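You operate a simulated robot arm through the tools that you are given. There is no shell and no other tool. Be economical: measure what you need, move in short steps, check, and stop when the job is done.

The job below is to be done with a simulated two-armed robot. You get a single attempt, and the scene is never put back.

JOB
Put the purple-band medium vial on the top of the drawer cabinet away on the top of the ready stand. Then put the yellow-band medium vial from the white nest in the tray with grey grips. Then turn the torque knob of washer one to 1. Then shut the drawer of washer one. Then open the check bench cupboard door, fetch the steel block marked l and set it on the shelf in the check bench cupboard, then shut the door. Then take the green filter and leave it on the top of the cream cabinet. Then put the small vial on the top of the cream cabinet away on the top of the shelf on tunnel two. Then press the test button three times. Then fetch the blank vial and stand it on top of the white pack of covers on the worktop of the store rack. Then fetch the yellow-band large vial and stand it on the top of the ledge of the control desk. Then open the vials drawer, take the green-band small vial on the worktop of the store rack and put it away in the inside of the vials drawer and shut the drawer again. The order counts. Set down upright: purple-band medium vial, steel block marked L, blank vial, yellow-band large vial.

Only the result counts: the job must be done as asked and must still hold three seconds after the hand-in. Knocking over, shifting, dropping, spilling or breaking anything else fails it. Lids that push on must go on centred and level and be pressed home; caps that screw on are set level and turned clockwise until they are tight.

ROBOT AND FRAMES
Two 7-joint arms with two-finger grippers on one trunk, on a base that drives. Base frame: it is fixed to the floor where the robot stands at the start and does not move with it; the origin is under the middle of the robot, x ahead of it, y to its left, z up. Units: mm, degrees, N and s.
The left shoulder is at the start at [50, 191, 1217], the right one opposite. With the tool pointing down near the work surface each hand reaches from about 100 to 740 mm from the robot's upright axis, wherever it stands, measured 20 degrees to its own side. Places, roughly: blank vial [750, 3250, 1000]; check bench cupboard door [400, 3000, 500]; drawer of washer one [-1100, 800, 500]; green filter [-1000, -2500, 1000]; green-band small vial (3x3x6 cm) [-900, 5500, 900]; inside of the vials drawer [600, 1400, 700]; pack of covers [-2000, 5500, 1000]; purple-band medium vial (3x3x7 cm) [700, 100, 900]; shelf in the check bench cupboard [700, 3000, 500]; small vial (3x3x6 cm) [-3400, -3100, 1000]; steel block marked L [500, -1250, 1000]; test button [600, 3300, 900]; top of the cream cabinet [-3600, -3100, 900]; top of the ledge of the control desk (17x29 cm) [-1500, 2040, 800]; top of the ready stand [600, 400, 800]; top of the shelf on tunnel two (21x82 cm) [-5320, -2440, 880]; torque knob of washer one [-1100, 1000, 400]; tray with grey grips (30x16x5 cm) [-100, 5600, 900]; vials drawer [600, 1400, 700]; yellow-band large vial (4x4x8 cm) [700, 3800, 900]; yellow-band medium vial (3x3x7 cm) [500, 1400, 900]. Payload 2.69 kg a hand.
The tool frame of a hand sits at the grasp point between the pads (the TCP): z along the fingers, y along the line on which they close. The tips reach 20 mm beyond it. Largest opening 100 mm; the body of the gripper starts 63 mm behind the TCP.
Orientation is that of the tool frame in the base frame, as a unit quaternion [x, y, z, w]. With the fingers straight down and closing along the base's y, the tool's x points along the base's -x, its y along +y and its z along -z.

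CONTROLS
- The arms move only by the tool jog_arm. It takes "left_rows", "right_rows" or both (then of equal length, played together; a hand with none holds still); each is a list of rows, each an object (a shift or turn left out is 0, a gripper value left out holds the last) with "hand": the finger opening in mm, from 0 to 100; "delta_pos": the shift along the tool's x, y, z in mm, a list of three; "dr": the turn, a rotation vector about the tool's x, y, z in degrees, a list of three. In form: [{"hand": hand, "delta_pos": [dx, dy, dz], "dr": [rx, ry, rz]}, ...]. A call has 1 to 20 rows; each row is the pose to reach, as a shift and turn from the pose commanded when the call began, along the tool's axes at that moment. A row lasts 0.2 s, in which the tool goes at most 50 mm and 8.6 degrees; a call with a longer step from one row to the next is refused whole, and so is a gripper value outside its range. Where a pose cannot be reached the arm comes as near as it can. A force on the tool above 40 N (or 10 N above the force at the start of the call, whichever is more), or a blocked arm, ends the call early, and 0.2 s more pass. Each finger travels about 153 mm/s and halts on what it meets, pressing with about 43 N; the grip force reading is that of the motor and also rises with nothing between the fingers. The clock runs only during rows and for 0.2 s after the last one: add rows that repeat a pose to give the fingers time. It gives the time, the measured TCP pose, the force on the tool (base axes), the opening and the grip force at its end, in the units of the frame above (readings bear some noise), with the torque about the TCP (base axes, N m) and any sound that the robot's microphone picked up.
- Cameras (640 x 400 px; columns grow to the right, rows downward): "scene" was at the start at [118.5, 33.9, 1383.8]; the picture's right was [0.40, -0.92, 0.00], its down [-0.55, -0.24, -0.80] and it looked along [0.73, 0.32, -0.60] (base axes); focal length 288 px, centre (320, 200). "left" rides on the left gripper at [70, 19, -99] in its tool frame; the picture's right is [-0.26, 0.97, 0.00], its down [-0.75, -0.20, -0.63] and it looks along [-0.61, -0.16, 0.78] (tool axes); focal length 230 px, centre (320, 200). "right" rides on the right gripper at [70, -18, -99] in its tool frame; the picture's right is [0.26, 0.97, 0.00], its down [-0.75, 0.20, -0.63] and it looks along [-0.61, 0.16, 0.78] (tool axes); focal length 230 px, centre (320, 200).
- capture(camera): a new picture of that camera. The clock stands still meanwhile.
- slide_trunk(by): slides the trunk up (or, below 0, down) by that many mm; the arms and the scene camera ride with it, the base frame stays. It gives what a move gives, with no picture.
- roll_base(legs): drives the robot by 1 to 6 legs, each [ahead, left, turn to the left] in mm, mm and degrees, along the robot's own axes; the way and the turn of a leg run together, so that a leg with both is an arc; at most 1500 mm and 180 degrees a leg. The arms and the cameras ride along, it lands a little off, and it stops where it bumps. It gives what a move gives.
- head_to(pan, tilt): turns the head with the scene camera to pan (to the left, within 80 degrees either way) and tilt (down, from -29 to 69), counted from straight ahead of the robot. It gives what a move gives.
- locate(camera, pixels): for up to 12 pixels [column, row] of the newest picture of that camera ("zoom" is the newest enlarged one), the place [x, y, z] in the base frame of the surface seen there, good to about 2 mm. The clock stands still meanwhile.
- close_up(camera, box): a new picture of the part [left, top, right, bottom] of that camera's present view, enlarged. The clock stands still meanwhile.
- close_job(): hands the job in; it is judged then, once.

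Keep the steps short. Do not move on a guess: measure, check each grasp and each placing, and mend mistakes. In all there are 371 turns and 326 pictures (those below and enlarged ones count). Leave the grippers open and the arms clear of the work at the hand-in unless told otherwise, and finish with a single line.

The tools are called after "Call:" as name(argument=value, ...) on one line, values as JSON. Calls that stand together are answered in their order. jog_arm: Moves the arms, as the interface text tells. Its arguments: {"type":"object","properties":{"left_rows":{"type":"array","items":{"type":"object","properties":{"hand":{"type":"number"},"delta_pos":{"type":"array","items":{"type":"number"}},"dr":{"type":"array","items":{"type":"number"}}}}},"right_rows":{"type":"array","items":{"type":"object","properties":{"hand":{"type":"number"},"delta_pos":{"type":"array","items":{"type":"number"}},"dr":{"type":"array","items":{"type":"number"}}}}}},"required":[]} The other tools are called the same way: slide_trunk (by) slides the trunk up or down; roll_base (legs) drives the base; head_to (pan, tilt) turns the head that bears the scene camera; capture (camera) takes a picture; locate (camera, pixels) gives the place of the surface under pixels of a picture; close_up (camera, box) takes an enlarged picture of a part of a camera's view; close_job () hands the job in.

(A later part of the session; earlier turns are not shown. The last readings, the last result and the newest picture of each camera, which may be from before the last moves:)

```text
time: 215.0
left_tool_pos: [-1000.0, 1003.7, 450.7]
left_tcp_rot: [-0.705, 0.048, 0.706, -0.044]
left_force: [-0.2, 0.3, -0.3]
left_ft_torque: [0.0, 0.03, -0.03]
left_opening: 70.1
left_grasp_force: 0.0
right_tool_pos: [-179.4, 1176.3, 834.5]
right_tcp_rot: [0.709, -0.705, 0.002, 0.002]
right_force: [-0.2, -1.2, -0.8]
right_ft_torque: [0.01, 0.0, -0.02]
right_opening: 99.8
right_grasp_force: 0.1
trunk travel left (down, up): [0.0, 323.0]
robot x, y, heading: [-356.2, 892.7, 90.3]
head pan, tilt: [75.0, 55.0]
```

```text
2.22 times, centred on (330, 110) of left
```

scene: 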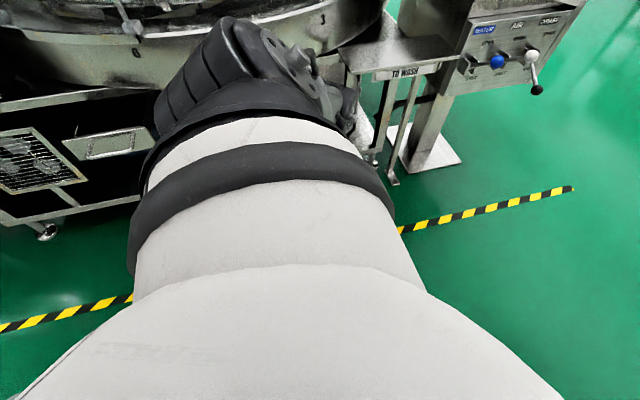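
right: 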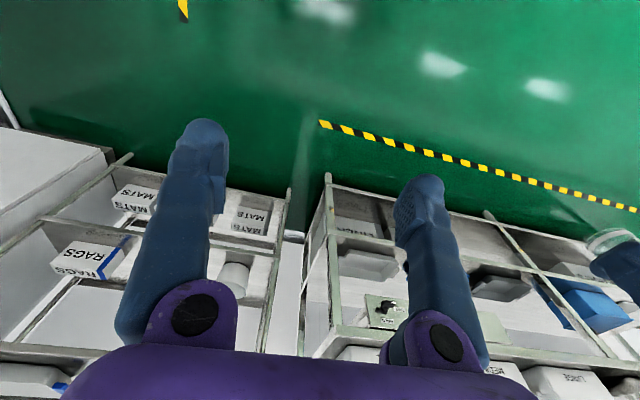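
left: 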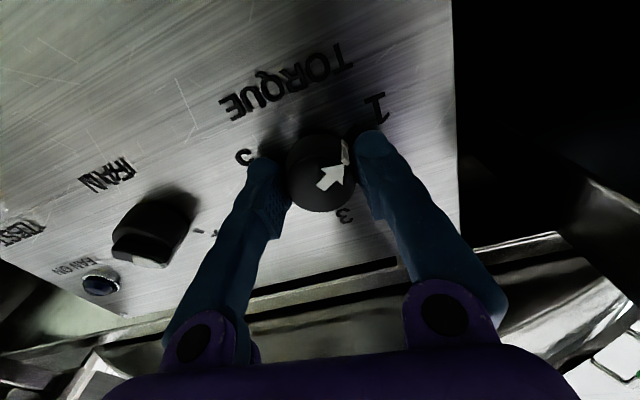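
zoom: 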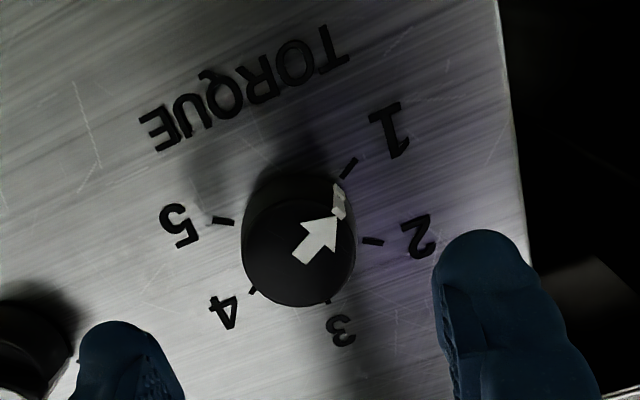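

Torque is at 1. Next push the drawer shut. Retract the arm, go back 195 mm along the aisle, close the fingers and raise to the handle height.

Call:
jog_arm(left_rows=[{"delta_pos": [0, 0, -40]}, {"delta_pos": [0, 0, -80]}, {"hand": 0, "delta_pos": [-20, 0, -120]}, {"delta_pos": [-50, 0, -130]}, {"delta_pos": [-76, 0, -130]}, {"delta_pos": [-76, 0, -130]}])

Call:
roll_base(legs=[[-195, 0, 0]])

Call:
capture(camera="left")

Call:
capture(camera="scene")

```text
time: 216.4
left_tool_pos: [-897.7, 1020.6, 465.3]
left_tcp_rot: [0.706, -0.047, -0.706, 0.045]
left_force: [-1.1, 1.2, -0.1]
left_ft_torque: [-0.02, 0.02, 0.04]
left_opening: 0.1
left_grasp_force: 29.6
left hand out of reach, approached as far as the arm can: row 3, 4, 5, 6
right_tool_pos: [-178.2, 1175.2, 835.2]
right_tcp_rot: [0.708, -0.706, 0.002, 0.002]
right_force: [-1.0, -0.4, 0.0]
right_ft_torque: [0.03, 0.01, 0.01]
right_opening: 100.2
right_grasp_force: 0.1
trunk travel left (down, up): [0.0, 323.0]
robot x, y, heading: [-355.3, 889.9, 90.2]
head pan, tilt: [75.0, 55.0]
```

```text
time: 218.0
left_tool_pos: [-897.9, 822.2, 465.7]
left_tcp_rot: [-0.706, 0.046, 0.706, -0.045]
left_force: [0.5, -0.3, -0.4]
left_ft_torque: [0.01, -0.04, 0.02]
left_opening: 0.0
left_grasp_force: 29.7
right_tool_pos: [-178.7, 977.5, 834.0]
right_tcp_rot: [0.708, -0.706, 0.002, 0.002]
right_force: [0.3, 0.1, -0.5]
right_ft_torque: [-0.01, -0.02, -0.04]
right_opening: 100.2
right_grasp_force: 0.1
trunk travel left (down, up): [0.0, 323.0]
robot x, y, heading: [-354.7, 693.8, 90.2]
head pan, tilt: [75.0, 55.0]
```

```text
252 pictures are left
```

left: 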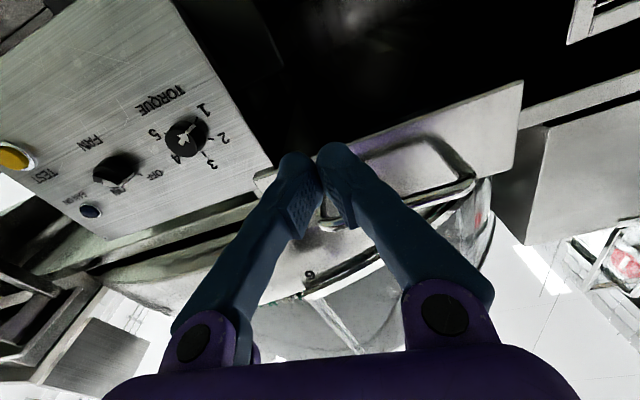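

```text
251 pictures are left
```

scene: 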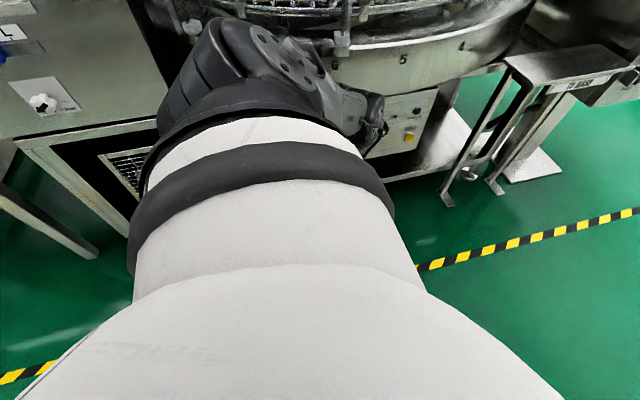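

Call:
locate(camera="left", pixels=[[400, 205], [460, 190], [330, 212], [500, 110], [270, 180], [430, 150], [480, 170], [400, 160]])

```text
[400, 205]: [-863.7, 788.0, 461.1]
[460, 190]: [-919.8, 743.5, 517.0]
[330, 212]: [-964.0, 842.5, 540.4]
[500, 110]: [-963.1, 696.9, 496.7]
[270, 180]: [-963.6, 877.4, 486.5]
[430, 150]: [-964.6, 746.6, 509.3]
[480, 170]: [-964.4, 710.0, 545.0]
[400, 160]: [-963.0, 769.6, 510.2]
```

Call:
roll_base(legs=[[-35, -40, 0]])

Call:
jog_arm(left_rows=[{"delta_pos": [-25, 0, 0]}, {"delta_pos": [-52, 0, 0]}, {"delta_pos": [-52, 0, 0]}])

Call:
capture(camera="left")

```text
time: 219.1
left_tool_pos: [-857.5, 789.5, 465.9]
left_tcp_rot: [-0.706, 0.048, 0.706, -0.045]
left_force: [-0.6, 0.6, -0.4]
left_ft_torque: [0.03, 0.02, 0.0]
left_opening: 0.1
left_grasp_force: 30.0
right_tool_pos: [-137.9, 943.5, 835.4]
right_tcp_rot: [0.708, -0.706, 0.002, 0.002]
right_force: [-0.3, -0.3, 0.0]
right_ft_torque: [0.02, 0.01, -0.01]
right_opening: 100.1
right_grasp_force: 0.2
trunk travel left (down, up): [0.0, 323.0]
robot x, y, heading: [-313.1, 660.7, 90.3]
head pan, tilt: [75.0, 55.0]
```

```text
time: 219.8
left_tool_pos: [-880.2, 801.3, 483.9]
left_tcp_rot: [0.706, -0.047, -0.705, 0.045]
left_force: [-0.3, 0.0, 0.5]
left_ft_torque: [0.01, -0.01, 0.02]
left_opening: 0.0
left_grasp_force: 29.7
left hand out of reach, approached as far as the arm can: row 1, 2, 3
right_tool_pos: [-138.7, 943.0, 834.8]
right_tcp_rot: [0.708, -0.706, 0.002, 0.001]
right_force: [-0.4, 0.9, -0.8]
right_ft_torque: [0.0, 0.0, 0.0]
right_opening: 100.1
right_grasp_force: 0.1
trunk travel left (down, up): [0.0, 323.0]
robot x, y, heading: [-316.5, 659.5, 90.3]
head pan, tilt: [75.0, 55.0]
```

```text
250 pictures are left
```

left: 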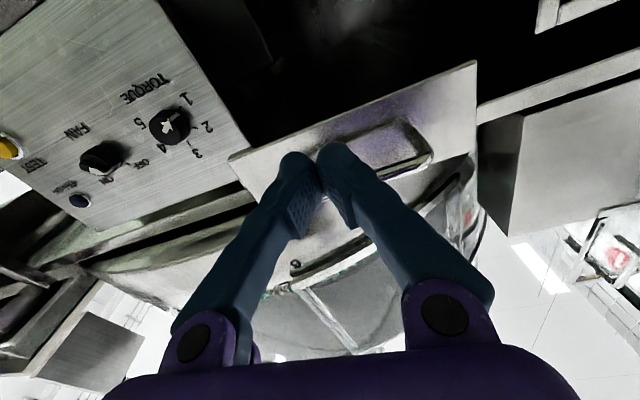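

Raise the trunk 33 mm to bring the fingertips to the handle bar, then push with the arm.

Call:
slide_trunk(by=33)

Call:
jog_arm(left_rows=[{"delta_pos": [0, 0, 25]}, {"delta_pos": [0, 0, 40]}, {"delta_pos": [0, 0, 55]}, {"delta_pos": [0, 0, 70]}, {"delta_pos": [0, 0, 85]}, {"delta_pos": [0, 0, 100]}])

Call:
capture(camera="left")

```text
time: 220.6
left_tool_pos: [-879.8, 802.3, 516.9]
left_tcp_rot: [0.706, -0.047, -0.705, 0.045]
left_force: [0.4, 0.3, -0.4]
left_ft_torque: [0.0, 0.0, 0.01]
left_opening: 0.0
left_grasp_force: 29.4
right_tool_pos: [-138.1, 943.3, 867.4]
right_tcp_rot: [0.708, -0.706, 0.002, 0.002]
right_force: [0.0, -0.8, 0.7]
right_ft_torque: [0.0, 0.0, 0.0]
right_opening: 100.2
right_grasp_force: 0.0
trunk travel left (down, up): [-33.0, 290.0]
robot x, y, heading: [-313.9, 656.6, 90.1]
head pan, tilt: [75.0, 55.0]
```

```text
time: 222.0
left_tool_pos: [-981.8, 800.8, 518.3]
left_tcp_rot: [0.706, -0.047, -0.705, 0.046]
left_force: [-0.9, -0.5, -0.8]
left_ft_torque: [-0.01, 0.0, -0.04]
left_opening: 0.1
left_grasp_force: 30.1
right_tool_pos: [-139.1, 942.7, 867.4]
right_tcp_rot: [0.708, -0.707, 0.002, 0.002]
right_force: [0.1, -0.6, 0.5]
right_ft_torque: [-0.03, 0.02, 0.03]
right_opening: 100.1
right_grasp_force: 0.0
trunk travel left (down, up): [-33.0, 290.0]
robot x, y, heading: [-318.3, 661.5, 90.4]
head pan, tilt: [75.0, 55.0]
```

```text
249 pictures are left
```

left: 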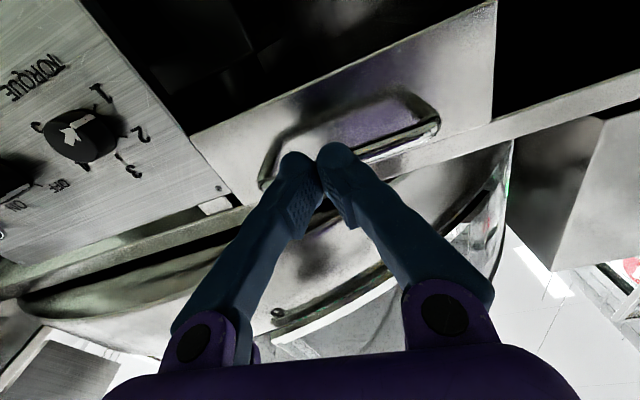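

The drawer is moving in. Continue pushing to the stop.

Call:
jog_arm(left_rows=[{"delta_pos": [0, 0, 15]}, {"delta_pos": [0, 0, 30]}, {"delta_pos": [0, 0, 42]}, {"delta_pos": [0, 0, 54]}, {"delta_pos": [0, 0, 64]}, {"delta_pos": [0, 0, 74]}, {"delta_pos": [0, 0, 84]}, {"delta_pos": [0, 0, 94]}])

Call:
capture(camera="left")

```text
time: 222.9
left_tool_pos: [-1016.6, 802.3, 514.6]
left_tcp_rot: [0.71, -0.047, -0.701, 0.045]
left_force: [8.3, -0.5, 3.3]
left_ft_torque: [-0.01, 0.12, 0.01]
left_opening: 6.2
left_grasp_force: 29.3
right_tool_pos: [-138.3, 943.0, 867.6]
right_tcp_rot: [0.708, -0.706, 0.002, 0.003]
right_force: [0.0, 0.2, -0.1]
right_ft_torque: [0.0, -0.03, -0.01]
right_opening: 100.0
right_grasp_force: 0.0
trunk travel left (down, up): [-33.0, 290.0]
robot x, y, heading: [-311.1, 658.3, 90.3]
head pan, tilt: [75.0, 55.0]
stopped in row 4 (left hand): the force on the tool passed its limit at 54 N (the readings are from after the stop); the commanded pose is now the measured one
```

```text
248 pictures are left
```

left: 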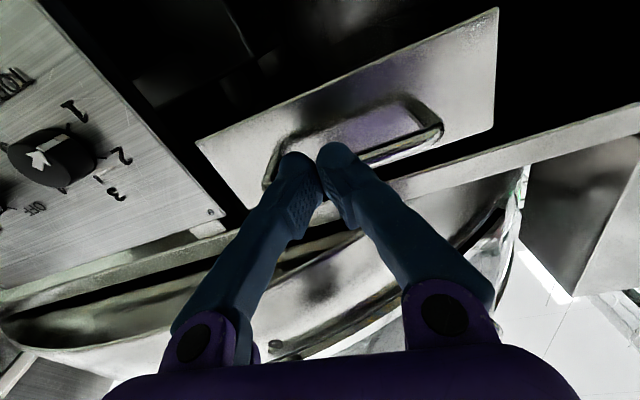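

Call:
locate(camera="left", pixels=[[470, 80], [240, 160], [140, 150], [400, 75], [210, 160], [480, 145]])

Call:
jog_arm(left_rows=[{"delta_pos": [0, 0, -30]}, {"delta_pos": [0, 0, -60]}, {"delta_pos": [0, 0, -60]}])

Call:
capture(camera="left")

```text
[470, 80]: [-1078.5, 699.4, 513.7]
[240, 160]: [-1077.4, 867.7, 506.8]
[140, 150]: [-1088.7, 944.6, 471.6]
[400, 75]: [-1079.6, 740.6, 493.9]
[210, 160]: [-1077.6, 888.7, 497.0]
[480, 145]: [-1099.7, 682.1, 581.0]
```

```text
time: 223.7
left_tool_pos: [-955.0, 802.9, 514.1]
left_tcp_rot: [0.71, -0.047, -0.702, 0.045]
left_force: [-0.4, 0.0, 0.5]
left_ft_torque: [0.01, 0.01, 0.01]
left_opening: 0.0
left_grasp_force: 29.7
right_tool_pos: [-137.3, 942.6, 868.4]
right_tcp_rot: [0.707, -0.707, 0.001, 0.002]
right_force: [0.2, 0.4, -0.2]
right_ft_torque: [0.03, -0.01, 0.02]
right_opening: 100.0
right_grasp_force: 0.1
trunk travel left (down, up): [-33.0, 290.0]
robot x, y, heading: [-315.5, 659.4, 90.1]
head pan, tilt: [75.0, 55.0]
```

```text
247 pictures are left
```

left: 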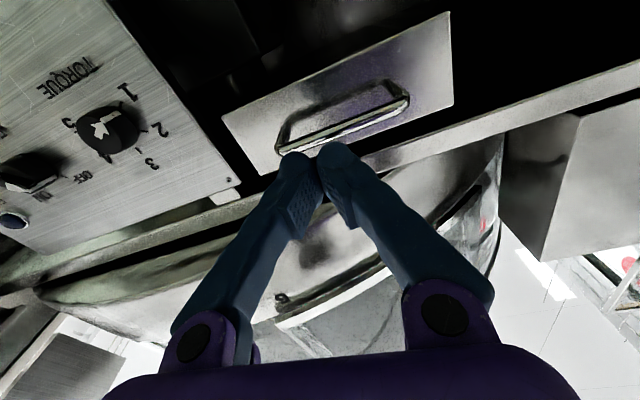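

Call:
locate(camera="left", pixels=[[430, 60], [250, 130], [460, 130], [205, 190]])

Call:
jog_arm(left_rows=[{"delta_pos": [0, 0, 30]}, {"delta_pos": [0, 0, 52]}, {"delta_pos": [0, 0, 62]}, {"delta_pos": [0, 0, 72]}, {"delta_pos": [0, 0, 82]}])

```text
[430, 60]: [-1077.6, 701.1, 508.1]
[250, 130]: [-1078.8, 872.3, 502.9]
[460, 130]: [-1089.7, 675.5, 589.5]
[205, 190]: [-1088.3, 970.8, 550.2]
```

```text
time: 224.6
left_tool_pos: [-1014.9, 801.5, 511.2]
left_tcp_rot: [0.713, -0.047, -0.698, 0.045]
left_force: [9.9, 0.4, 2.9]
left_ft_torque: [0.01, 0.16, 0.01]
left_opening: 6.0
left_grasp_force: 29.0
right_tool_pos: [-136.4, 943.0, 866.8]
right_tcp_rot: [0.708, -0.706, 0.002, 0.002]
right_force: [0.2, -0.6, 0.6]
right_ft_torque: [-0.04, -0.02, 0.01]
right_opening: 100.0
right_grasp_force: 0.1
trunk travel left (down, up): [-33.0, 290.0]
robot x, y, heading: [-312.3, 659.6, 90.3]
head pan, tilt: [75.0, 55.0]
stopped in row 4 (left hand): the force on the tool passed its limit at 50 N (the readings are from after the stop); the commanded pose is now the measured one
```

The drawer is at its stop (front 10 mm proud of the frame, firm). Retract, move off the machine, and test whether the tool can roll until the camera is on top (needed for the cupboard later).

Call:
jog_arm(left_rows=[{"delta_pos": [0, 0, -40]}, {"delta_pos": [0, 0, -70]}, {"delta_pos": [0, 0, -70]}])

Call:
roll_base(legs=[[0, -160, 0]])

Call:
jog_arm(left_rows=[{"hand": 60, "dr": [0, 0, 8.5]}, {"dr": [0, 0, 17]}, {"dr": [0, 0, 25.5]}, {"dr": [0, 0, 34]}, {"dr": [0, 0, 42.5]}, {"dr": [0, 0, 51]}, {"dr": [0, 0, 59.5]}, {"dr": [0, 0, 68]}, {"dr": [0, 0, 76.5]}, {"dr": [0, 0, 85]}, {"dr": [0, 0, 93.5]}, {"dr": [0, 0, 102]}, {"dr": [0, 0, 110.5]}, {"dr": [0, 0, 119]}, {"dr": [0, 0, 127.5]}, {"dr": [0, 0, 136]}, {"dr": [0, 0, 144.5]}, {"dr": [0, 0, 153]}, {"dr": [0, 0, 161.5]}, {"dr": [0, 0, 170]}])

```text
time: 225.4
left_tool_pos: [-948.0, 802.2, 512.2]
left_tcp_rot: [0.713, -0.048, -0.698, 0.045]
left_force: [-0.8, -0.3, 0.1]
left_ft_torque: [0.02, -0.03, -0.02]
left_opening: 0.0
left_grasp_force: 29.5
right_tool_pos: [-137.5, 942.5, 868.6]
right_tcp_rot: [0.708, -0.706, 0.002, 0.002]
right_force: [0.5, -0.2, 0.0]
right_ft_torque: [-0.01, -0.02, 0.0]
right_opening: 99.6
right_grasp_force: 0.0
trunk travel left (down, up): [-33.0, 290.0]
robot x, y, heading: [-314.6, 661.1, 90.2]
head pan, tilt: [75.0, 55.0]
```

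```text
time: 227.4
left_tool_pos: [-788.7, 802.0, 514.2]
left_tcp_rot: [0.713, -0.046, -0.698, 0.047]
left_force: [-1.3, -0.2, 0.2]
left_ft_torque: [-0.02, 0.01, 0.04]
left_opening: 0.1
left_grasp_force: 29.6
right_tool_pos: [21.4, 943.8, 866.7]
right_tcp_rot: [0.709, -0.705, 0.002, 0.002]
right_force: [0.6, 0.1, -0.4]
right_ft_torque: [0.0, 0.0, 0.0]
right_opening: 99.9
right_grasp_force: 0.1
trunk travel left (down, up): [-33.0, 290.0]
robot x, y, heading: [-154.5, 659.0, 90.3]
head pan, tilt: [75.0, 55.0]
```

```text
time: 231.6
left_tool_pos: [-787.5, 800.4, 512.6]
left_tcp_rot: [-0.016, 0.715, 0.014, -0.699]
left_force: [-0.1, 0.3, 0.5]
left_ft_torque: [0.0, -0.05, 0.02]
left_opening: 59.9
left_grasp_force: 0.0
right_tool_pos: [20.1, 943.9, 867.5]
right_tcp_rot: [0.709, -0.706, 0.001, 0.002]
right_force: [-0.5, -1.1, -1.0]
right_ft_torque: [0.01, -0.01, 0.0]
right_opening: 99.9
right_grasp_force: 0.0
trunk travel left (down, up): [-33.0, 290.0]
robot x, y, heading: [-156.6, 659.0, 90.4]
head pan, tilt: [75.0, 55.0]
```

The whole roll range works (camera now on top). Drive to the open area near the check bench.

Call:
roll_base(legs=[[0, -85, -0.4], [1500, 0, 0]])

Call:
head_to(pan=-35, tilt=30)

Call:
capture(camera="scene")

```text
time: 239.9
left_tool_pos: [-710.9, 2274.7, 514.5]
left_tcp_rot: [-0.018, 0.714, 0.012, -0.7]
left_force: [-0.2, 1.1, 0.1]
left_ft_torque: [-0.01, 0.01, -0.01]
left_opening: 59.7
left_grasp_force: 0.0
right_tool_pos: [96.1, 2423.1, 867.1]
right_tcp_rot: [0.712, -0.703, 0.001, 0.002]
right_force: [0.7, -0.5, -0.8]
right_ft_torque: [0.01, 0.01, 0.01]
right_opening: 100.0
right_grasp_force: 0.0
trunk travel left (down, up): [-33.0, 290.0]
robot x, y, heading: [-79.3, 2136.6, 90.4]
head pan, tilt: [75.0, 55.0]
```

```text
time: 241.8
left_tool_pos: [-711.9, 2275.2, 512.8]
left_tcp_rot: [-0.016, 0.714, 0.013, -0.7]
left_force: [-0.2, 0.9, 0.0]
left_ft_torque: [-0.03, 0.04, -0.02]
left_opening: 60.0
left_grasp_force: 0.1
right_tool_pos: [96.8, 2423.1, 867.7]
right_tcp_rot: [0.711, -0.703, 0.001, 0.002]
right_force: [-0.9, -0.6, 0.5]
right_ft_torque: [-0.02, 0.01, 0.0]
right_opening: 99.8
right_grasp_force: 0.0
trunk travel left (down, up): [-33.0, 290.0]
robot x, y, heading: [-77.0, 2137.0, 90.9]
head pan, tilt: [-35.0, 30.0]
```

```text
246 pictures are left
```

scene: 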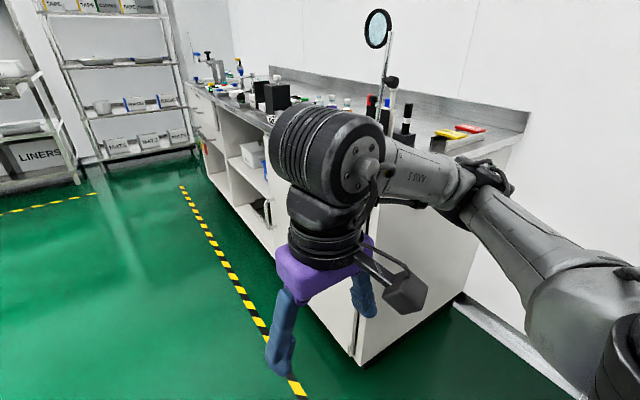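

Call:
roll_base(legs=[[700, 0, 0], [0, 280, 0], [0, 0, 90], [0, 0, 89]])

Call:
head_to(pan=70, tilt=35)

Call:
capture(camera="scene")

Call:
capture(camera="left")

```text
time: 255.8
left_tool_pos: [255.2, 2656.0, 514.0]
left_tcp_rot: [0.714, -0.002, 0.699, 0.032]
left_force: [-0.5, 0.3, -0.2]
left_ft_torque: [-0.02, 0.01, 0.01]
left_opening: 60.2
left_grasp_force: 0.2
right_tool_pos: [-559.6, 2553.2, 868.7]
right_tcp_rot: [0.724, 0.69, 0.002, -0.001]
right_force: [-0.3, -0.5, 0.2]
right_ft_torque: [-0.02, 0.01, -0.02]
right_opening: 100.0
right_grasp_force: 0.0
trunk travel left (down, up): [-33.0, 290.0]
robot x, y, heading: [-369.7, 2827.5, -92.6]
head pan, tilt: [-35.0, 30.0]
```

```text
time: 257.7
left_tool_pos: [256.6, 2655.8, 513.9]
left_tcp_rot: [0.714, -0.003, 0.699, 0.033]
left_force: [0.7, 0.0, 0.4]
left_ft_torque: [0.02, -0.04, 0.0]
left_opening: 59.8
left_grasp_force: 0.0
right_tool_pos: [-559.3, 2554.5, 867.4]
right_tcp_rot: [0.723, 0.691, 0.002, -0.001]
right_force: [0.4, 0.2, -0.6]
right_ft_torque: [-0.02, -0.02, 0.0]
right_opening: 100.2
right_grasp_force: 0.0
trunk travel left (down, up): [-33.0, 290.0]
robot x, y, heading: [-364.8, 2827.2, -92.6]
head pan, tilt: [70.0, 35.0]
```

```text
245 pictures are left
```

scene: 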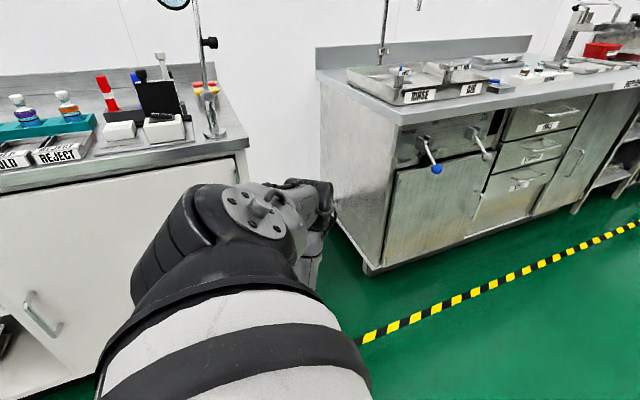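

```text
244 pictures are left
```

left: 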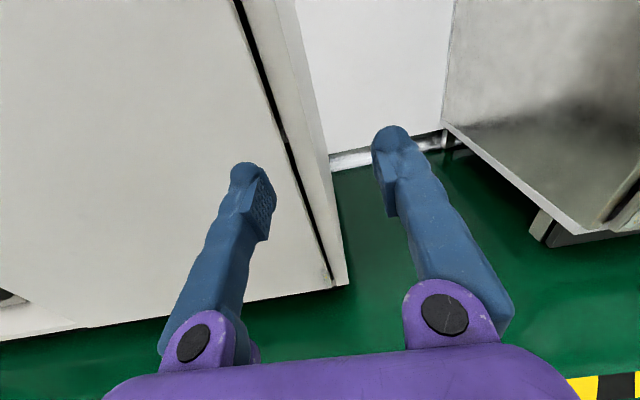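

Call:
locate(camera="scene", pixels=[[28, 295], [55, 330], [45, 325], [70, 330], [100, 250], [20, 240], [235, 170], [10, 330], [60, 380], [110, 190], [200, 170]])

Call:
close_up(camera="scene", box=[0, 150, 250, 400])

```text
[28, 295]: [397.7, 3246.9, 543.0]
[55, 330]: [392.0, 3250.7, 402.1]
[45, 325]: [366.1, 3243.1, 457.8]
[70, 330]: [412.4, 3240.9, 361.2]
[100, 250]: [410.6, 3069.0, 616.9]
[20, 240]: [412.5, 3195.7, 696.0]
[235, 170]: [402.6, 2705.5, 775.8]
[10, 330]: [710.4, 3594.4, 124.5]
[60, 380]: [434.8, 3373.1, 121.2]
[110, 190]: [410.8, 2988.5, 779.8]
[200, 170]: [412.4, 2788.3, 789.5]
```

```text
1.60 times, centred on (125, 275) of scene
```

zoom: 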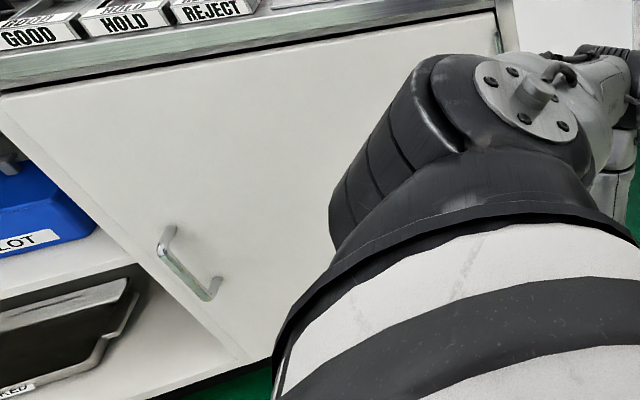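

Door: face x≈411, hinge near y≈2720, free edge y≈3290; handle bar vertical at (366, 3247, 402–543). I bring the left hand (closing horizontally) in front of the handle.

Call:
roll_base(legs=[[0, 0, 2.6], [-592, 0, 0]])

Call:
slide_trunk(by=-33)

Call:
capture(camera="left")

```text
time: 261.5
left_tool_pos: [264.4, 3288.3, 513.5]
left_tcp_rot: [0.714, 0.011, 0.7, 0.019]
left_force: [-0.4, 0.1, 0.1]
left_ft_torque: [0.03, -0.01, -0.02]
left_opening: 59.6
left_grasp_force: 0.0
right_tool_pos: [-547.1, 3156.1, 867.7]
right_tcp_rot: [0.71, 0.704, 0.002, -0.002]
right_force: [0.5, 0.4, 0.3]
right_ft_torque: [-0.01, 0.01, 0.0]
right_opening: 100.3
right_grasp_force: 0.0
trunk travel left (down, up): [-33.0, 290.0]
robot x, y, heading: [-367.9, 3437.4, -90.5]
head pan, tilt: [70.0, 35.0]
```

```text
time: 262.3
left_tool_pos: [264.5, 3288.9, 480.1]
left_tcp_rot: [0.714, 0.011, 0.7, 0.019]
left_force: [0.4, 1.1, -0.1]
left_ft_torque: [-0.01, -0.02, 0.06]
left_opening: 59.8
left_grasp_force: 0.1
right_tool_pos: [-546.8, 3155.4, 834.9]
right_tcp_rot: [0.71, 0.705, 0.002, -0.001]
right_force: [0.0, 0.1, -1.1]
right_ft_torque: [-0.03, 0.0, -0.03]
right_opening: 99.8
right_grasp_force: 0.1
trunk travel left (down, up): [0.0, 323.0]
robot x, y, heading: [-365.3, 3436.6, -90.3]
head pan, tilt: [70.0, 35.0]
```

```text
242 pictures are left
```

left: 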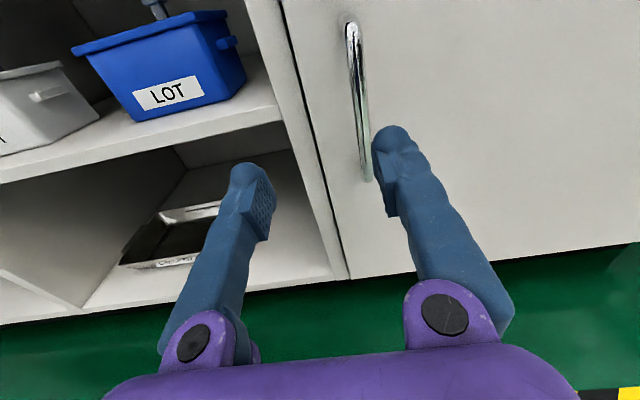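

Call:
locate(camera="left", pixels=[[352, 40], [357, 100], [364, 160], [300, 100], [330, 220], [283, 30], [450, 100], [367, 178]])

```text
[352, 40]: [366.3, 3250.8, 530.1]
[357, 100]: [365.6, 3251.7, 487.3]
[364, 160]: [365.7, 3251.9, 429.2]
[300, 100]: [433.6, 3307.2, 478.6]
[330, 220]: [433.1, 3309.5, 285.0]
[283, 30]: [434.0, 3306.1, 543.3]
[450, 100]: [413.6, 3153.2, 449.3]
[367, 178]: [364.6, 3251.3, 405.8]
```

Call:
roll_base(legs=[[37, 60, 0]])

Call:
capture(camera="left")

```text
time: 263.5
left_tool_pos: [322.2, 3250.1, 480.7]
left_tcp_rot: [0.714, 0.01, 0.7, 0.019]
left_force: [0.1, -0.8, 0.4]
left_ft_torque: [0.01, 0.0, -0.01]
left_opening: 60.0
left_grasp_force: 0.1
right_tool_pos: [-486.7, 3118.9, 834.0]
right_tcp_rot: [0.71, 0.704, 0.002, -0.002]
right_force: [-0.1, -0.1, -1.2]
right_ft_torque: [0.03, 0.01, -0.03]
right_opening: 100.0
right_grasp_force: 0.0
trunk travel left (down, up): [0.0, 323.0]
robot x, y, heading: [-309.7, 3401.2, -90.3]
head pan, tilt: [70.0, 35.0]
```

```text
241 pictures are left
```

left: 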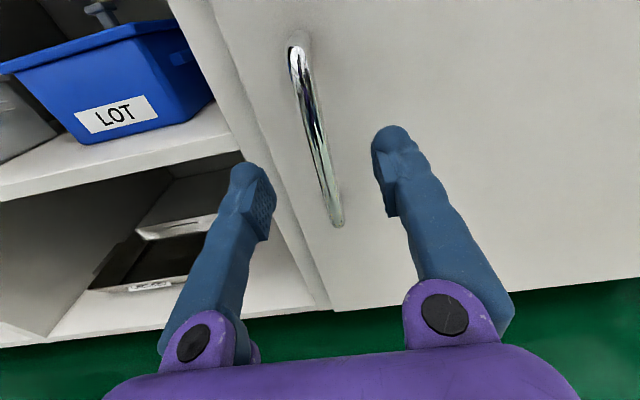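

Aligned. Extend 48 mm and close on the bar.

Call:
jog_arm(left_rows=[{"delta_pos": [0, 0, 25]}, {"delta_pos": [0, 0, 48]}, {"delta_pos": [0, 0, 48]}, {"hand": 3, "delta_pos": [0, 0, 48]}, {"delta_pos": [0, 0, 48]}, {"delta_pos": [0, 0, 48]}])

Call:
capture(camera="left")

```text
time: 264.9
left_tool_pos: [371.7, 3247.9, 478.7]
left_tcp_rot: [0.715, 0.011, 0.699, 0.018]
left_force: [0.7, 2.8, -1.6]
left_ft_torque: [0.94, 0.03, 0.03]
left_opening: 6.5
left_grasp_force: 34.7
right_tool_pos: [-487.6, 3117.9, 834.7]
right_tcp_rot: [0.71, 0.704, 0.002, -0.001]
right_force: [0.2, 0.1, 0.0]
right_ft_torque: [0.03, -0.02, -0.04]
right_opening: 100.0
right_grasp_force: 0.0
trunk travel left (down, up): [0.0, 323.0]
robot x, y, heading: [-303.4, 3401.0, -90.2]
head pan, tilt: [70.0, 35.0]
```

```text
240 pictures are left
```

left: 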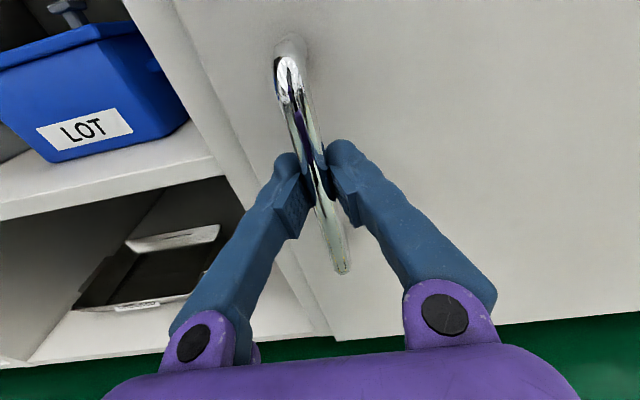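

Gripped. Pull the door by moving the base along the arc: first 10°, then to 20°.

Call:
roll_base(legs=[[15, -92, 0], [31, -87, 0]])

Call:
capture(camera="left")

```text
time: 267.4
left_tool_pos: [192.5, 3204.7, 479.5]
left_tcp_rot: [0.714, 0.011, 0.7, 0.019]
left_force: [-0.9, 3.3, -2.5]
left_ft_torque: [0.86, 0.12, 0.01]
left_opening: 5.9
left_grasp_force: 33.3
right_tool_pos: [-666.4, 3075.0, 833.4]
right_tcp_rot: [0.71, 0.704, 0.001, -0.003]
right_force: [-0.3, -0.8, 0.0]
right_ft_torque: [-0.02, 0.0, 0.01]
right_opening: 100.1
right_grasp_force: 0.0
trunk travel left (down, up): [0.0, 323.0]
robot x, y, heading: [-490.0, 3357.7, -90.4]
head pan, tilt: [70.0, 35.0]
```

```text
239 pictures are left
```

left: 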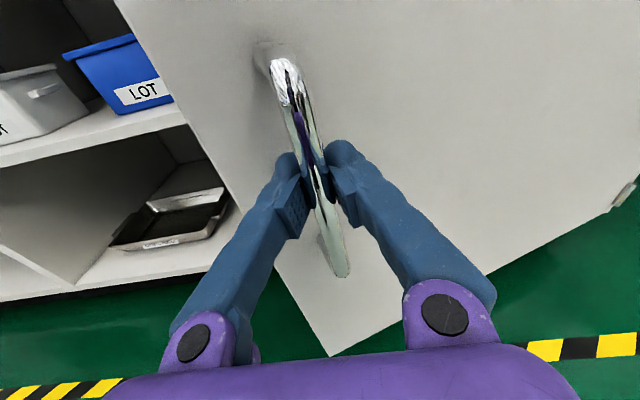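

The door swings well, the bar swivels in the pads. Continue along the arc to 50°.

Call:
roll_base(legs=[[45, -81, 0], [59, -72, 0], [70, -60, 0]])

Call:
capture(camera="left")

```text
time: 270.5
left_tool_pos: [-22.2, 3031.7, 478.3]
left_tcp_rot: [0.714, 0.011, 0.7, 0.02]
left_force: [-3.7, 3.5, -2.2]
left_ft_torque: [0.89, 0.11, 0.0]
left_opening: 6.1
left_grasp_force: 31.9
right_tool_pos: [-880.8, 2901.3, 834.7]
right_tcp_rot: [0.711, 0.703, 0.001, -0.003]
right_force: [0.2, -0.2, 0.1]
right_ft_torque: [0.02, -0.04, -0.02]
right_opening: 100.1
right_grasp_force: 0.1
trunk travel left (down, up): [0.0, 323.0]
robot x, y, heading: [-702.5, 3181.6, -90.4]
head pan, tilt: [70.0, 35.0]
```

```text
238 pictures are left
```

left: 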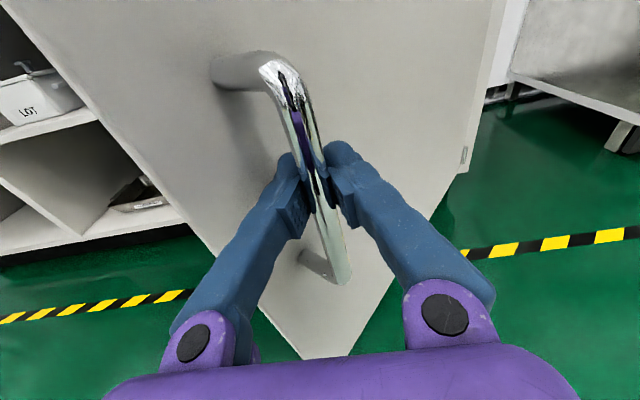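

Call:
roll_base(legs=[[80, -47, 0], [87, -33, 0], [73, -14, 0]])

Call:
capture(camera="left")

Call:
capture(camera="scene")

```text
time: 272.9
left_tool_pos: [-117.8, 2792.7, 478.5]
left_tcp_rot: [0.714, 0.01, 0.7, 0.02]
left_force: [-0.2, -0.4, -0.2]
left_ft_torque: [-0.02, -0.01, -0.05]
left_opening: 3.1
left_grasp_force: 0.0
right_tool_pos: [-976.8, 2663.1, 833.8]
right_tcp_rot: [0.711, 0.704, 0.003, -0.001]
right_force: [0.1, -0.8, 0.6]
right_ft_torque: [-0.02, 0.03, 0.0]
right_opening: 100.1
right_grasp_force: 0.2
trunk travel left (down, up): [0.0, 323.0]
robot x, y, heading: [-797.3, 2945.7, -90.2]
head pan, tilt: [70.0, 35.0]
```

```text
237 pictures are left
```

left: 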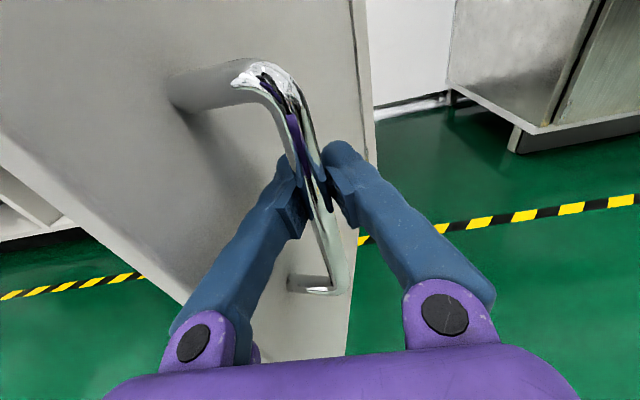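

```text
236 pictures are left
```

scene: 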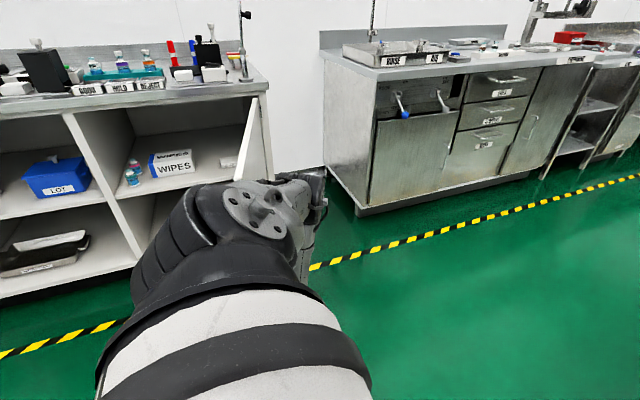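

Call:
locate(camera="left", pixels=[[365, 100], [100, 150], [250, 250], [300, 200], [355, 50], [340, 340], [180, 290]])

Call:
locate(camera="scene", pixels=[[255, 150], [190, 185], [120, 190], [170, 165], [85, 130], [130, 178], [230, 162], [210, 200], [152, 215], [265, 110]])

Call:
close_up(camera="scene", box=[60, 90, 280, 220])

```text
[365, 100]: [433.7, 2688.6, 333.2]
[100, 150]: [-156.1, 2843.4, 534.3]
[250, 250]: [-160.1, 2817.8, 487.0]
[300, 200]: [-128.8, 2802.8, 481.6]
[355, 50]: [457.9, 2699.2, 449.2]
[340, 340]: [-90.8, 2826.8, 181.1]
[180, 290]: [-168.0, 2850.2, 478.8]
```

```text
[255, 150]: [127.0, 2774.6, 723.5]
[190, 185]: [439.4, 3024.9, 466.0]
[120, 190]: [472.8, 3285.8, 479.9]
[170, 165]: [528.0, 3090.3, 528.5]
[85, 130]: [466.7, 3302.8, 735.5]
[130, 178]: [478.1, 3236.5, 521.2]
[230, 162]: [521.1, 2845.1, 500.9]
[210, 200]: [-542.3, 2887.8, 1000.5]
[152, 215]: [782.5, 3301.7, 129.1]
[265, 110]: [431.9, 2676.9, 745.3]
```

```text
2.91 times, centred on (170, 155) of scene
```

zoom: 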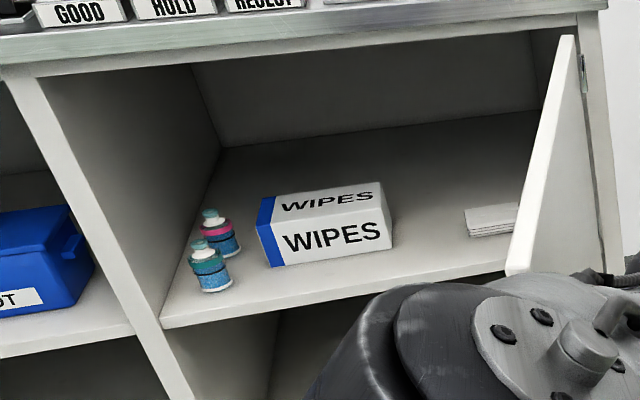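

The door stands at ~76°. Free shelf space lies between the wipes box and the papers, around (530, 2960). Release, back off and leave for the steel block, passing outside the open door.

Call:
jog_arm(left_rows=[{"hand": 50}, {"hand": 50}, {"hand": 50}])

Call:
roll_base(legs=[[0, -110, 0]])

Call:
capture(camera="left")

```text
time: 273.7
left_tool_pos: [-119.1, 2792.6, 478.0]
left_tcp_rot: [0.714, 0.01, 0.699, 0.021]
left_force: [-0.1, -0.1, 0.5]
left_ft_torque: [-0.03, 0.02, 0.03]
left_opening: 49.8
left_grasp_force: 0.2
right_tool_pos: [-976.8, 2664.3, 835.2]
right_tcp_rot: [0.71, 0.704, 0.002, -0.002]
right_force: [-0.8, 0.0, -0.4]
right_ft_torque: [-0.03, 0.03, 0.0]
right_opening: 100.1
right_grasp_force: 0.1
trunk travel left (down, up): [0.0, 323.0]
robot x, y, heading: [-795.6, 2947.2, -90.5]
head pan, tilt: [70.0, 35.0]
```

```text
time: 275.4
left_tool_pos: [-228.7, 2794.1, 478.8]
left_tcp_rot: [0.714, 0.011, 0.699, 0.021]
left_force: [-0.1, 0.2, -0.4]
left_ft_torque: [-0.01, -0.01, -0.01]
left_opening: 50.0
left_grasp_force: 0.1
right_tool_pos: [-1087.7, 2664.2, 835.0]
right_tcp_rot: [0.71, 0.704, 0.002, -0.002]
right_force: [-0.6, -0.1, 0.3]
right_ft_torque: [-0.02, 0.0, 0.01]
right_opening: 100.1
right_grasp_force: 0.0
trunk travel left (down, up): [0.0, 323.0]
robot x, y, heading: [-908.6, 2946.8, -90.4]
head pan, tilt: [70.0, 35.0]
```

```text
234 pictures are left
```

left: 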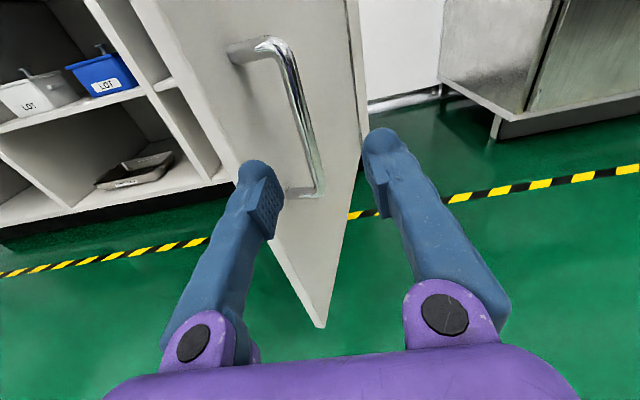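

Call:
roll_base(legs=[[400, 0, 0.4], [0, 505, 0], [1300, 0, 0]])

```text
time: 288.8
left_tool_pos: [300.4, 1076.7, 479.1]
left_tcp_rot: [0.714, 0.017, 0.7, 0.014]
left_force: [0.3, -0.1, -0.1]
left_ft_torque: [0.0, 0.02, 0.04]
left_opening: 50.0
left_grasp_force: 0.0
right_tool_pos: [-554.8, 930.5, 834.5]
right_tcp_rot: [0.704, 0.71, 0.002, -0.002]
right_force: [0.8, 0.4, -0.3]
right_ft_torque: [0.02, 0.02, 0.02]
right_opening: 99.8
right_grasp_force: 0.0
trunk travel left (down, up): [0.0, 323.0]
robot x, y, heading: [-380.9, 1220.8, -89.3]
head pan, tilt: [70.0, 35.0]
```

Call:
roll_base(legs=[[0, -60, -0.7], [1200, 0, 0], [1000, 0, 0]])

Call:
head_to(pan=55, tilt=25)

Call:
capture(camera="scene")

```text
time: 300.4
left_tool_pos: [216.4, -1127.9, 478.6]
left_tcp_rot: [0.714, 0.008, 0.7, 0.022]
left_force: [0.3, -0.8, -0.4]
left_ft_torque: [0.0, 0.01, 0.01]
left_opening: 50.2
left_grasp_force: 0.0
right_tool_pos: [-643.0, -1252.7, 834.0]
right_tcp_rot: [0.713, 0.701, 0.001, -0.002]
right_force: [-0.7, 0.6, 0.1]
right_ft_torque: [0.0, -0.02, 0.0]
right_opening: 100.2
right_grasp_force: 0.0
trunk travel left (down, up): [0.0, 323.0]
robot x, y, heading: [-458.5, -969.3, -90.9]
head pan, tilt: [70.0, 35.0]
```

```text
time: 301.2
left_tool_pos: [216.4, -1128.2, 478.5]
left_tcp_rot: [0.714, 0.009, 0.699, 0.022]
left_force: [0.3, -0.1, 0.2]
left_ft_torque: [0.0, 0.02, -0.03]
left_opening: 50.0
left_grasp_force: 0.0
right_tool_pos: [-642.8, -1252.5, 834.3]
right_tcp_rot: [0.713, 0.701, 0.001, -0.003]
right_force: [0.5, 0.6, 0.3]
right_ft_torque: [0.0, -0.01, 0.01]
right_opening: 99.7
right_grasp_force: 0.0
trunk travel left (down, up): [0.0, 323.0]
robot x, y, heading: [-461.7, -966.9, -90.7]
head pan, tilt: [55.0, 25.0]
```

```text
233 pictures are left
```

scene: 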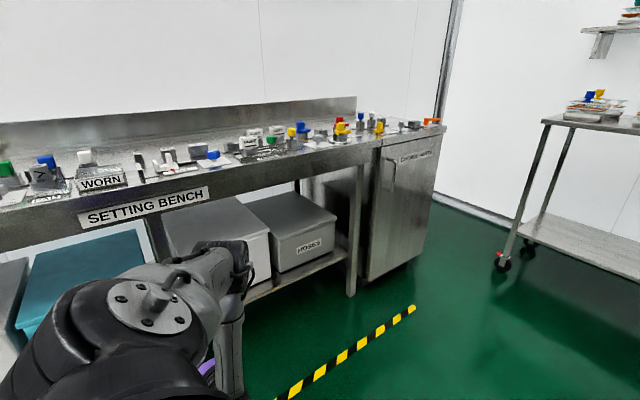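

The setting bench has many small items. Raise the trunk 250 and take a closer look.

Call:
slide_trunk(by=250)

Call:
head_to(pan=65, tilt=28)

Call:
capture(camera="scene")

Call:
close_up(camera="scene", box=[140, 100, 400, 260])

```text
time: 303.8
left_tool_pos: [217.1, -1127.9, 728.1]
left_tcp_rot: [0.714, 0.009, 0.699, 0.022]
left_force: [0.0, -0.4, -0.5]
left_ft_torque: [-0.05, 0.01, 0.02]
left_opening: 49.9
left_grasp_force: 0.0
right_tool_pos: [-642.5, -1253.2, 1084.7]
right_tcp_rot: [0.712, 0.702, 0.002, -0.002]
right_force: [0.7, 0.8, -0.9]
right_ft_torque: [-0.04, 0.04, -0.01]
right_opening: 99.9
right_grasp_force: 0.0
trunk travel left (down, up): [-250.0, 73.0]
robot x, y, heading: [-461.3, -971.5, -90.4]
head pan, tilt: [55.0, 25.0]
```

```text
time: 304.5
left_tool_pos: [216.7, -1128.3, 728.5]
left_tcp_rot: [0.714, 0.008, 0.699, 0.023]
left_force: [-1.1, 0.2, 0.2]
left_ft_torque: [0.0, -0.03, 0.0]
left_opening: 49.8
left_grasp_force: 0.1
right_tool_pos: [-642.9, -1251.6, 1084.8]
right_tcp_rot: [0.713, 0.701, 0.001, -0.003]
right_force: [0.4, -0.7, 1.5]
right_ft_torque: [0.01, 0.02, 0.02]
right_opening: 99.9
right_grasp_force: 0.0
trunk travel left (down, up): [-250.0, 73.0]
robot x, y, heading: [-460.6, -969.6, -90.8]
head pan, tilt: [65.0, 28.0]
```

```text
232 pictures are left
```

scene: 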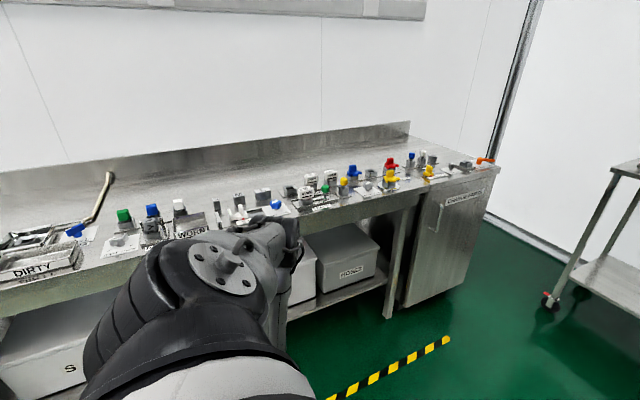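

```text
2.46 times, centred on (270, 180) of scene
```

zoom: 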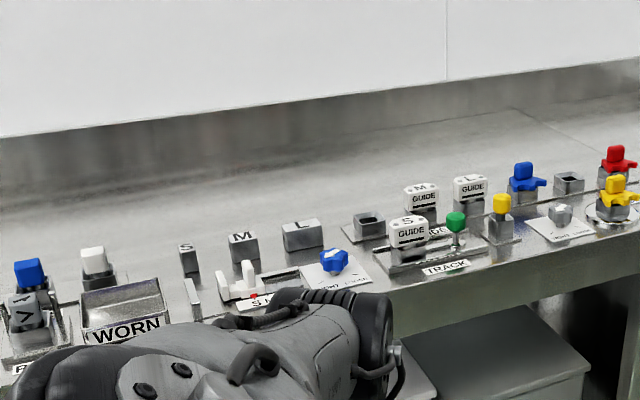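

Steel blocks S, M, L stand at zoom (187,258), (243,247), (303,235). Measure L and neighbours.

Call:
locate(camera="zoom", pixels=[[303, 224], [284, 228], [322, 220], [303, 243], [320, 243], [285, 244], [243, 238], [258, 255], [300, 275], [335, 262], [370, 220], [370, 190]])

```text
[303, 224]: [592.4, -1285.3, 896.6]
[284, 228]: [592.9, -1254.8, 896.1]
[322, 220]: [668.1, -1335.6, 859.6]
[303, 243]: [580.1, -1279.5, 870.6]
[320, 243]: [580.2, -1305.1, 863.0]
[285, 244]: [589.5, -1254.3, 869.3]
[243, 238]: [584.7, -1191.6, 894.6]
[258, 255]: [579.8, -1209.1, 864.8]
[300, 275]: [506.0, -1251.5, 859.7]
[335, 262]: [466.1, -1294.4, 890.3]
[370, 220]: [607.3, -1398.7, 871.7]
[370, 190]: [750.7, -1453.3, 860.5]
```

L block: y≈-1250…-1307, front x≈580, top z≈897, bench 860. I'll grasp with the tool pitched 45° down (same pitch serves for the cupboard shelf). Raise and pitch the left hand.

Call:
jog_arm(left_rows=[{"hand": 80, "delta_pos": [42, 0, 0], "dr": [0, -7.5, 0]}, {"delta_pos": [84, 0, 0], "dr": [0, -15, 0]}, {"delta_pos": [126, 0, 0], "dr": [0, -22.5, 0]}, {"delta_pos": [168, 0, 0], "dr": [0, -30, 0]}, {"delta_pos": [210, 0, 0], "dr": [0, -37.5, 0]}, {"delta_pos": [252, 0, 0], "dr": [0, -45, 0]}, {"delta_pos": [275, 0, 0], "dr": [0, -45, 0]}, {"delta_pos": [275, 0, 0], "dr": [0, -45, 0]}])

Call:
capture(camera="left")

```text
time: 306.3
left_tool_pos: [-13.9, -1091.3, 816.7]
left_tcp_rot: [0.927, 0.0, 0.374, 0.023]
left_force: [0.8, -0.1, -0.3]
left_ft_torque: [-0.02, 0.01, 0.01]
left_opening: 79.9
left_grasp_force: 0.1
left hand out of reach, approached as far as the arm can: row 1, 2, 3, 4, 5, 6, 7, 8
right_tool_pos: [-642.2, -1251.9, 1085.5]
right_tcp_rot: [0.713, 0.701, 0.002, -0.001]
right_force: [-0.4, 0.7, 0.8]
right_ft_torque: [-0.01, 0.0, 0.0]
right_opening: 100.0
right_grasp_force: 0.1
trunk travel left (down, up): [-250.0, 73.0]
robot x, y, heading: [-461.5, -973.3, -90.5]
head pan, tilt: [65.0, 28.0]
```

```text
230 pictures are left
```

left: 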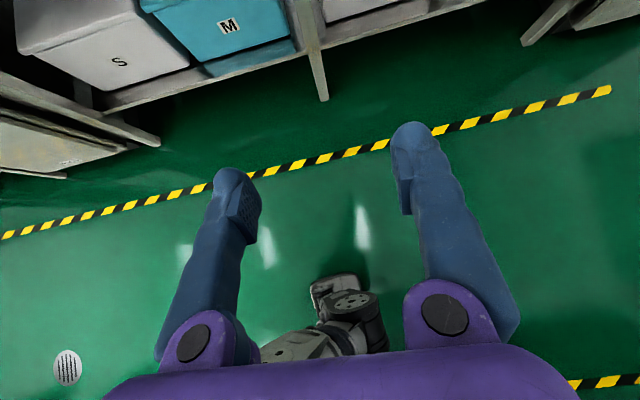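

That pose is unfavourable. I'll go to a flatter pitch (≈20° below horizontal), with the arm out to the side again.

Call:
jog_arm(left_rows=[{"delta_pos": [20, 6, 26], "dr": [0, 4, 0]}, {"delta_pos": [42, 12, 53], "dr": [0, 8, 0]}, {"delta_pos": [64, 18, 80], "dr": [0, 12, 0]}, {"delta_pos": [86, 24, 107], "dr": [0, 16, 0]}, {"delta_pos": [107, 31, 134], "dr": [0, 20, 0]}, {"delta_pos": [128, 37, 160], "dr": [0, 25, 0]}, {"delta_pos": [128, 37, 160], "dr": [0, 25, 0]}, {"delta_pos": [128, 37, 160], "dr": [0, 25, 0]}])

Call:
capture(camera="left")

```text
time: 308.1
left_tool_pos: [165.5, -1112.6, 742.8]
left_tcp_rot: [0.824, 0.006, 0.566, 0.024]
left_force: [-0.4, 0.9, -0.2]
left_ft_torque: [0.0, -0.01, -0.01]
left_opening: 79.9
left_grasp_force: 0.0
left hand out of reach, approached as far as the arm can: row 1, 2, 3, 4, 5, 6, 7, 8
right_tool_pos: [-641.7, -1252.8, 1083.8]
right_tcp_rot: [0.713, 0.701, 0.001, -0.002]
right_force: [-0.4, 0.3, 0.2]
right_ft_torque: [0.03, 0.02, 0.03]
right_opening: 100.1
right_grasp_force: 0.1
trunk travel left (down, up): [-250.0, 73.0]
robot x, y, heading: [-460.7, -975.7, -90.7]
head pan, tilt: [65.0, 28.0]
```

```text
229 pictures are left
```

left: 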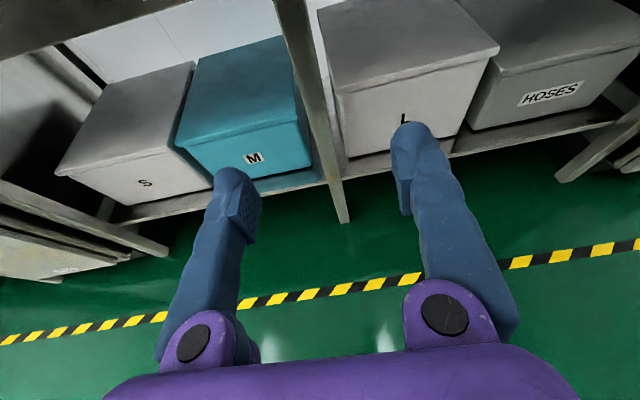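

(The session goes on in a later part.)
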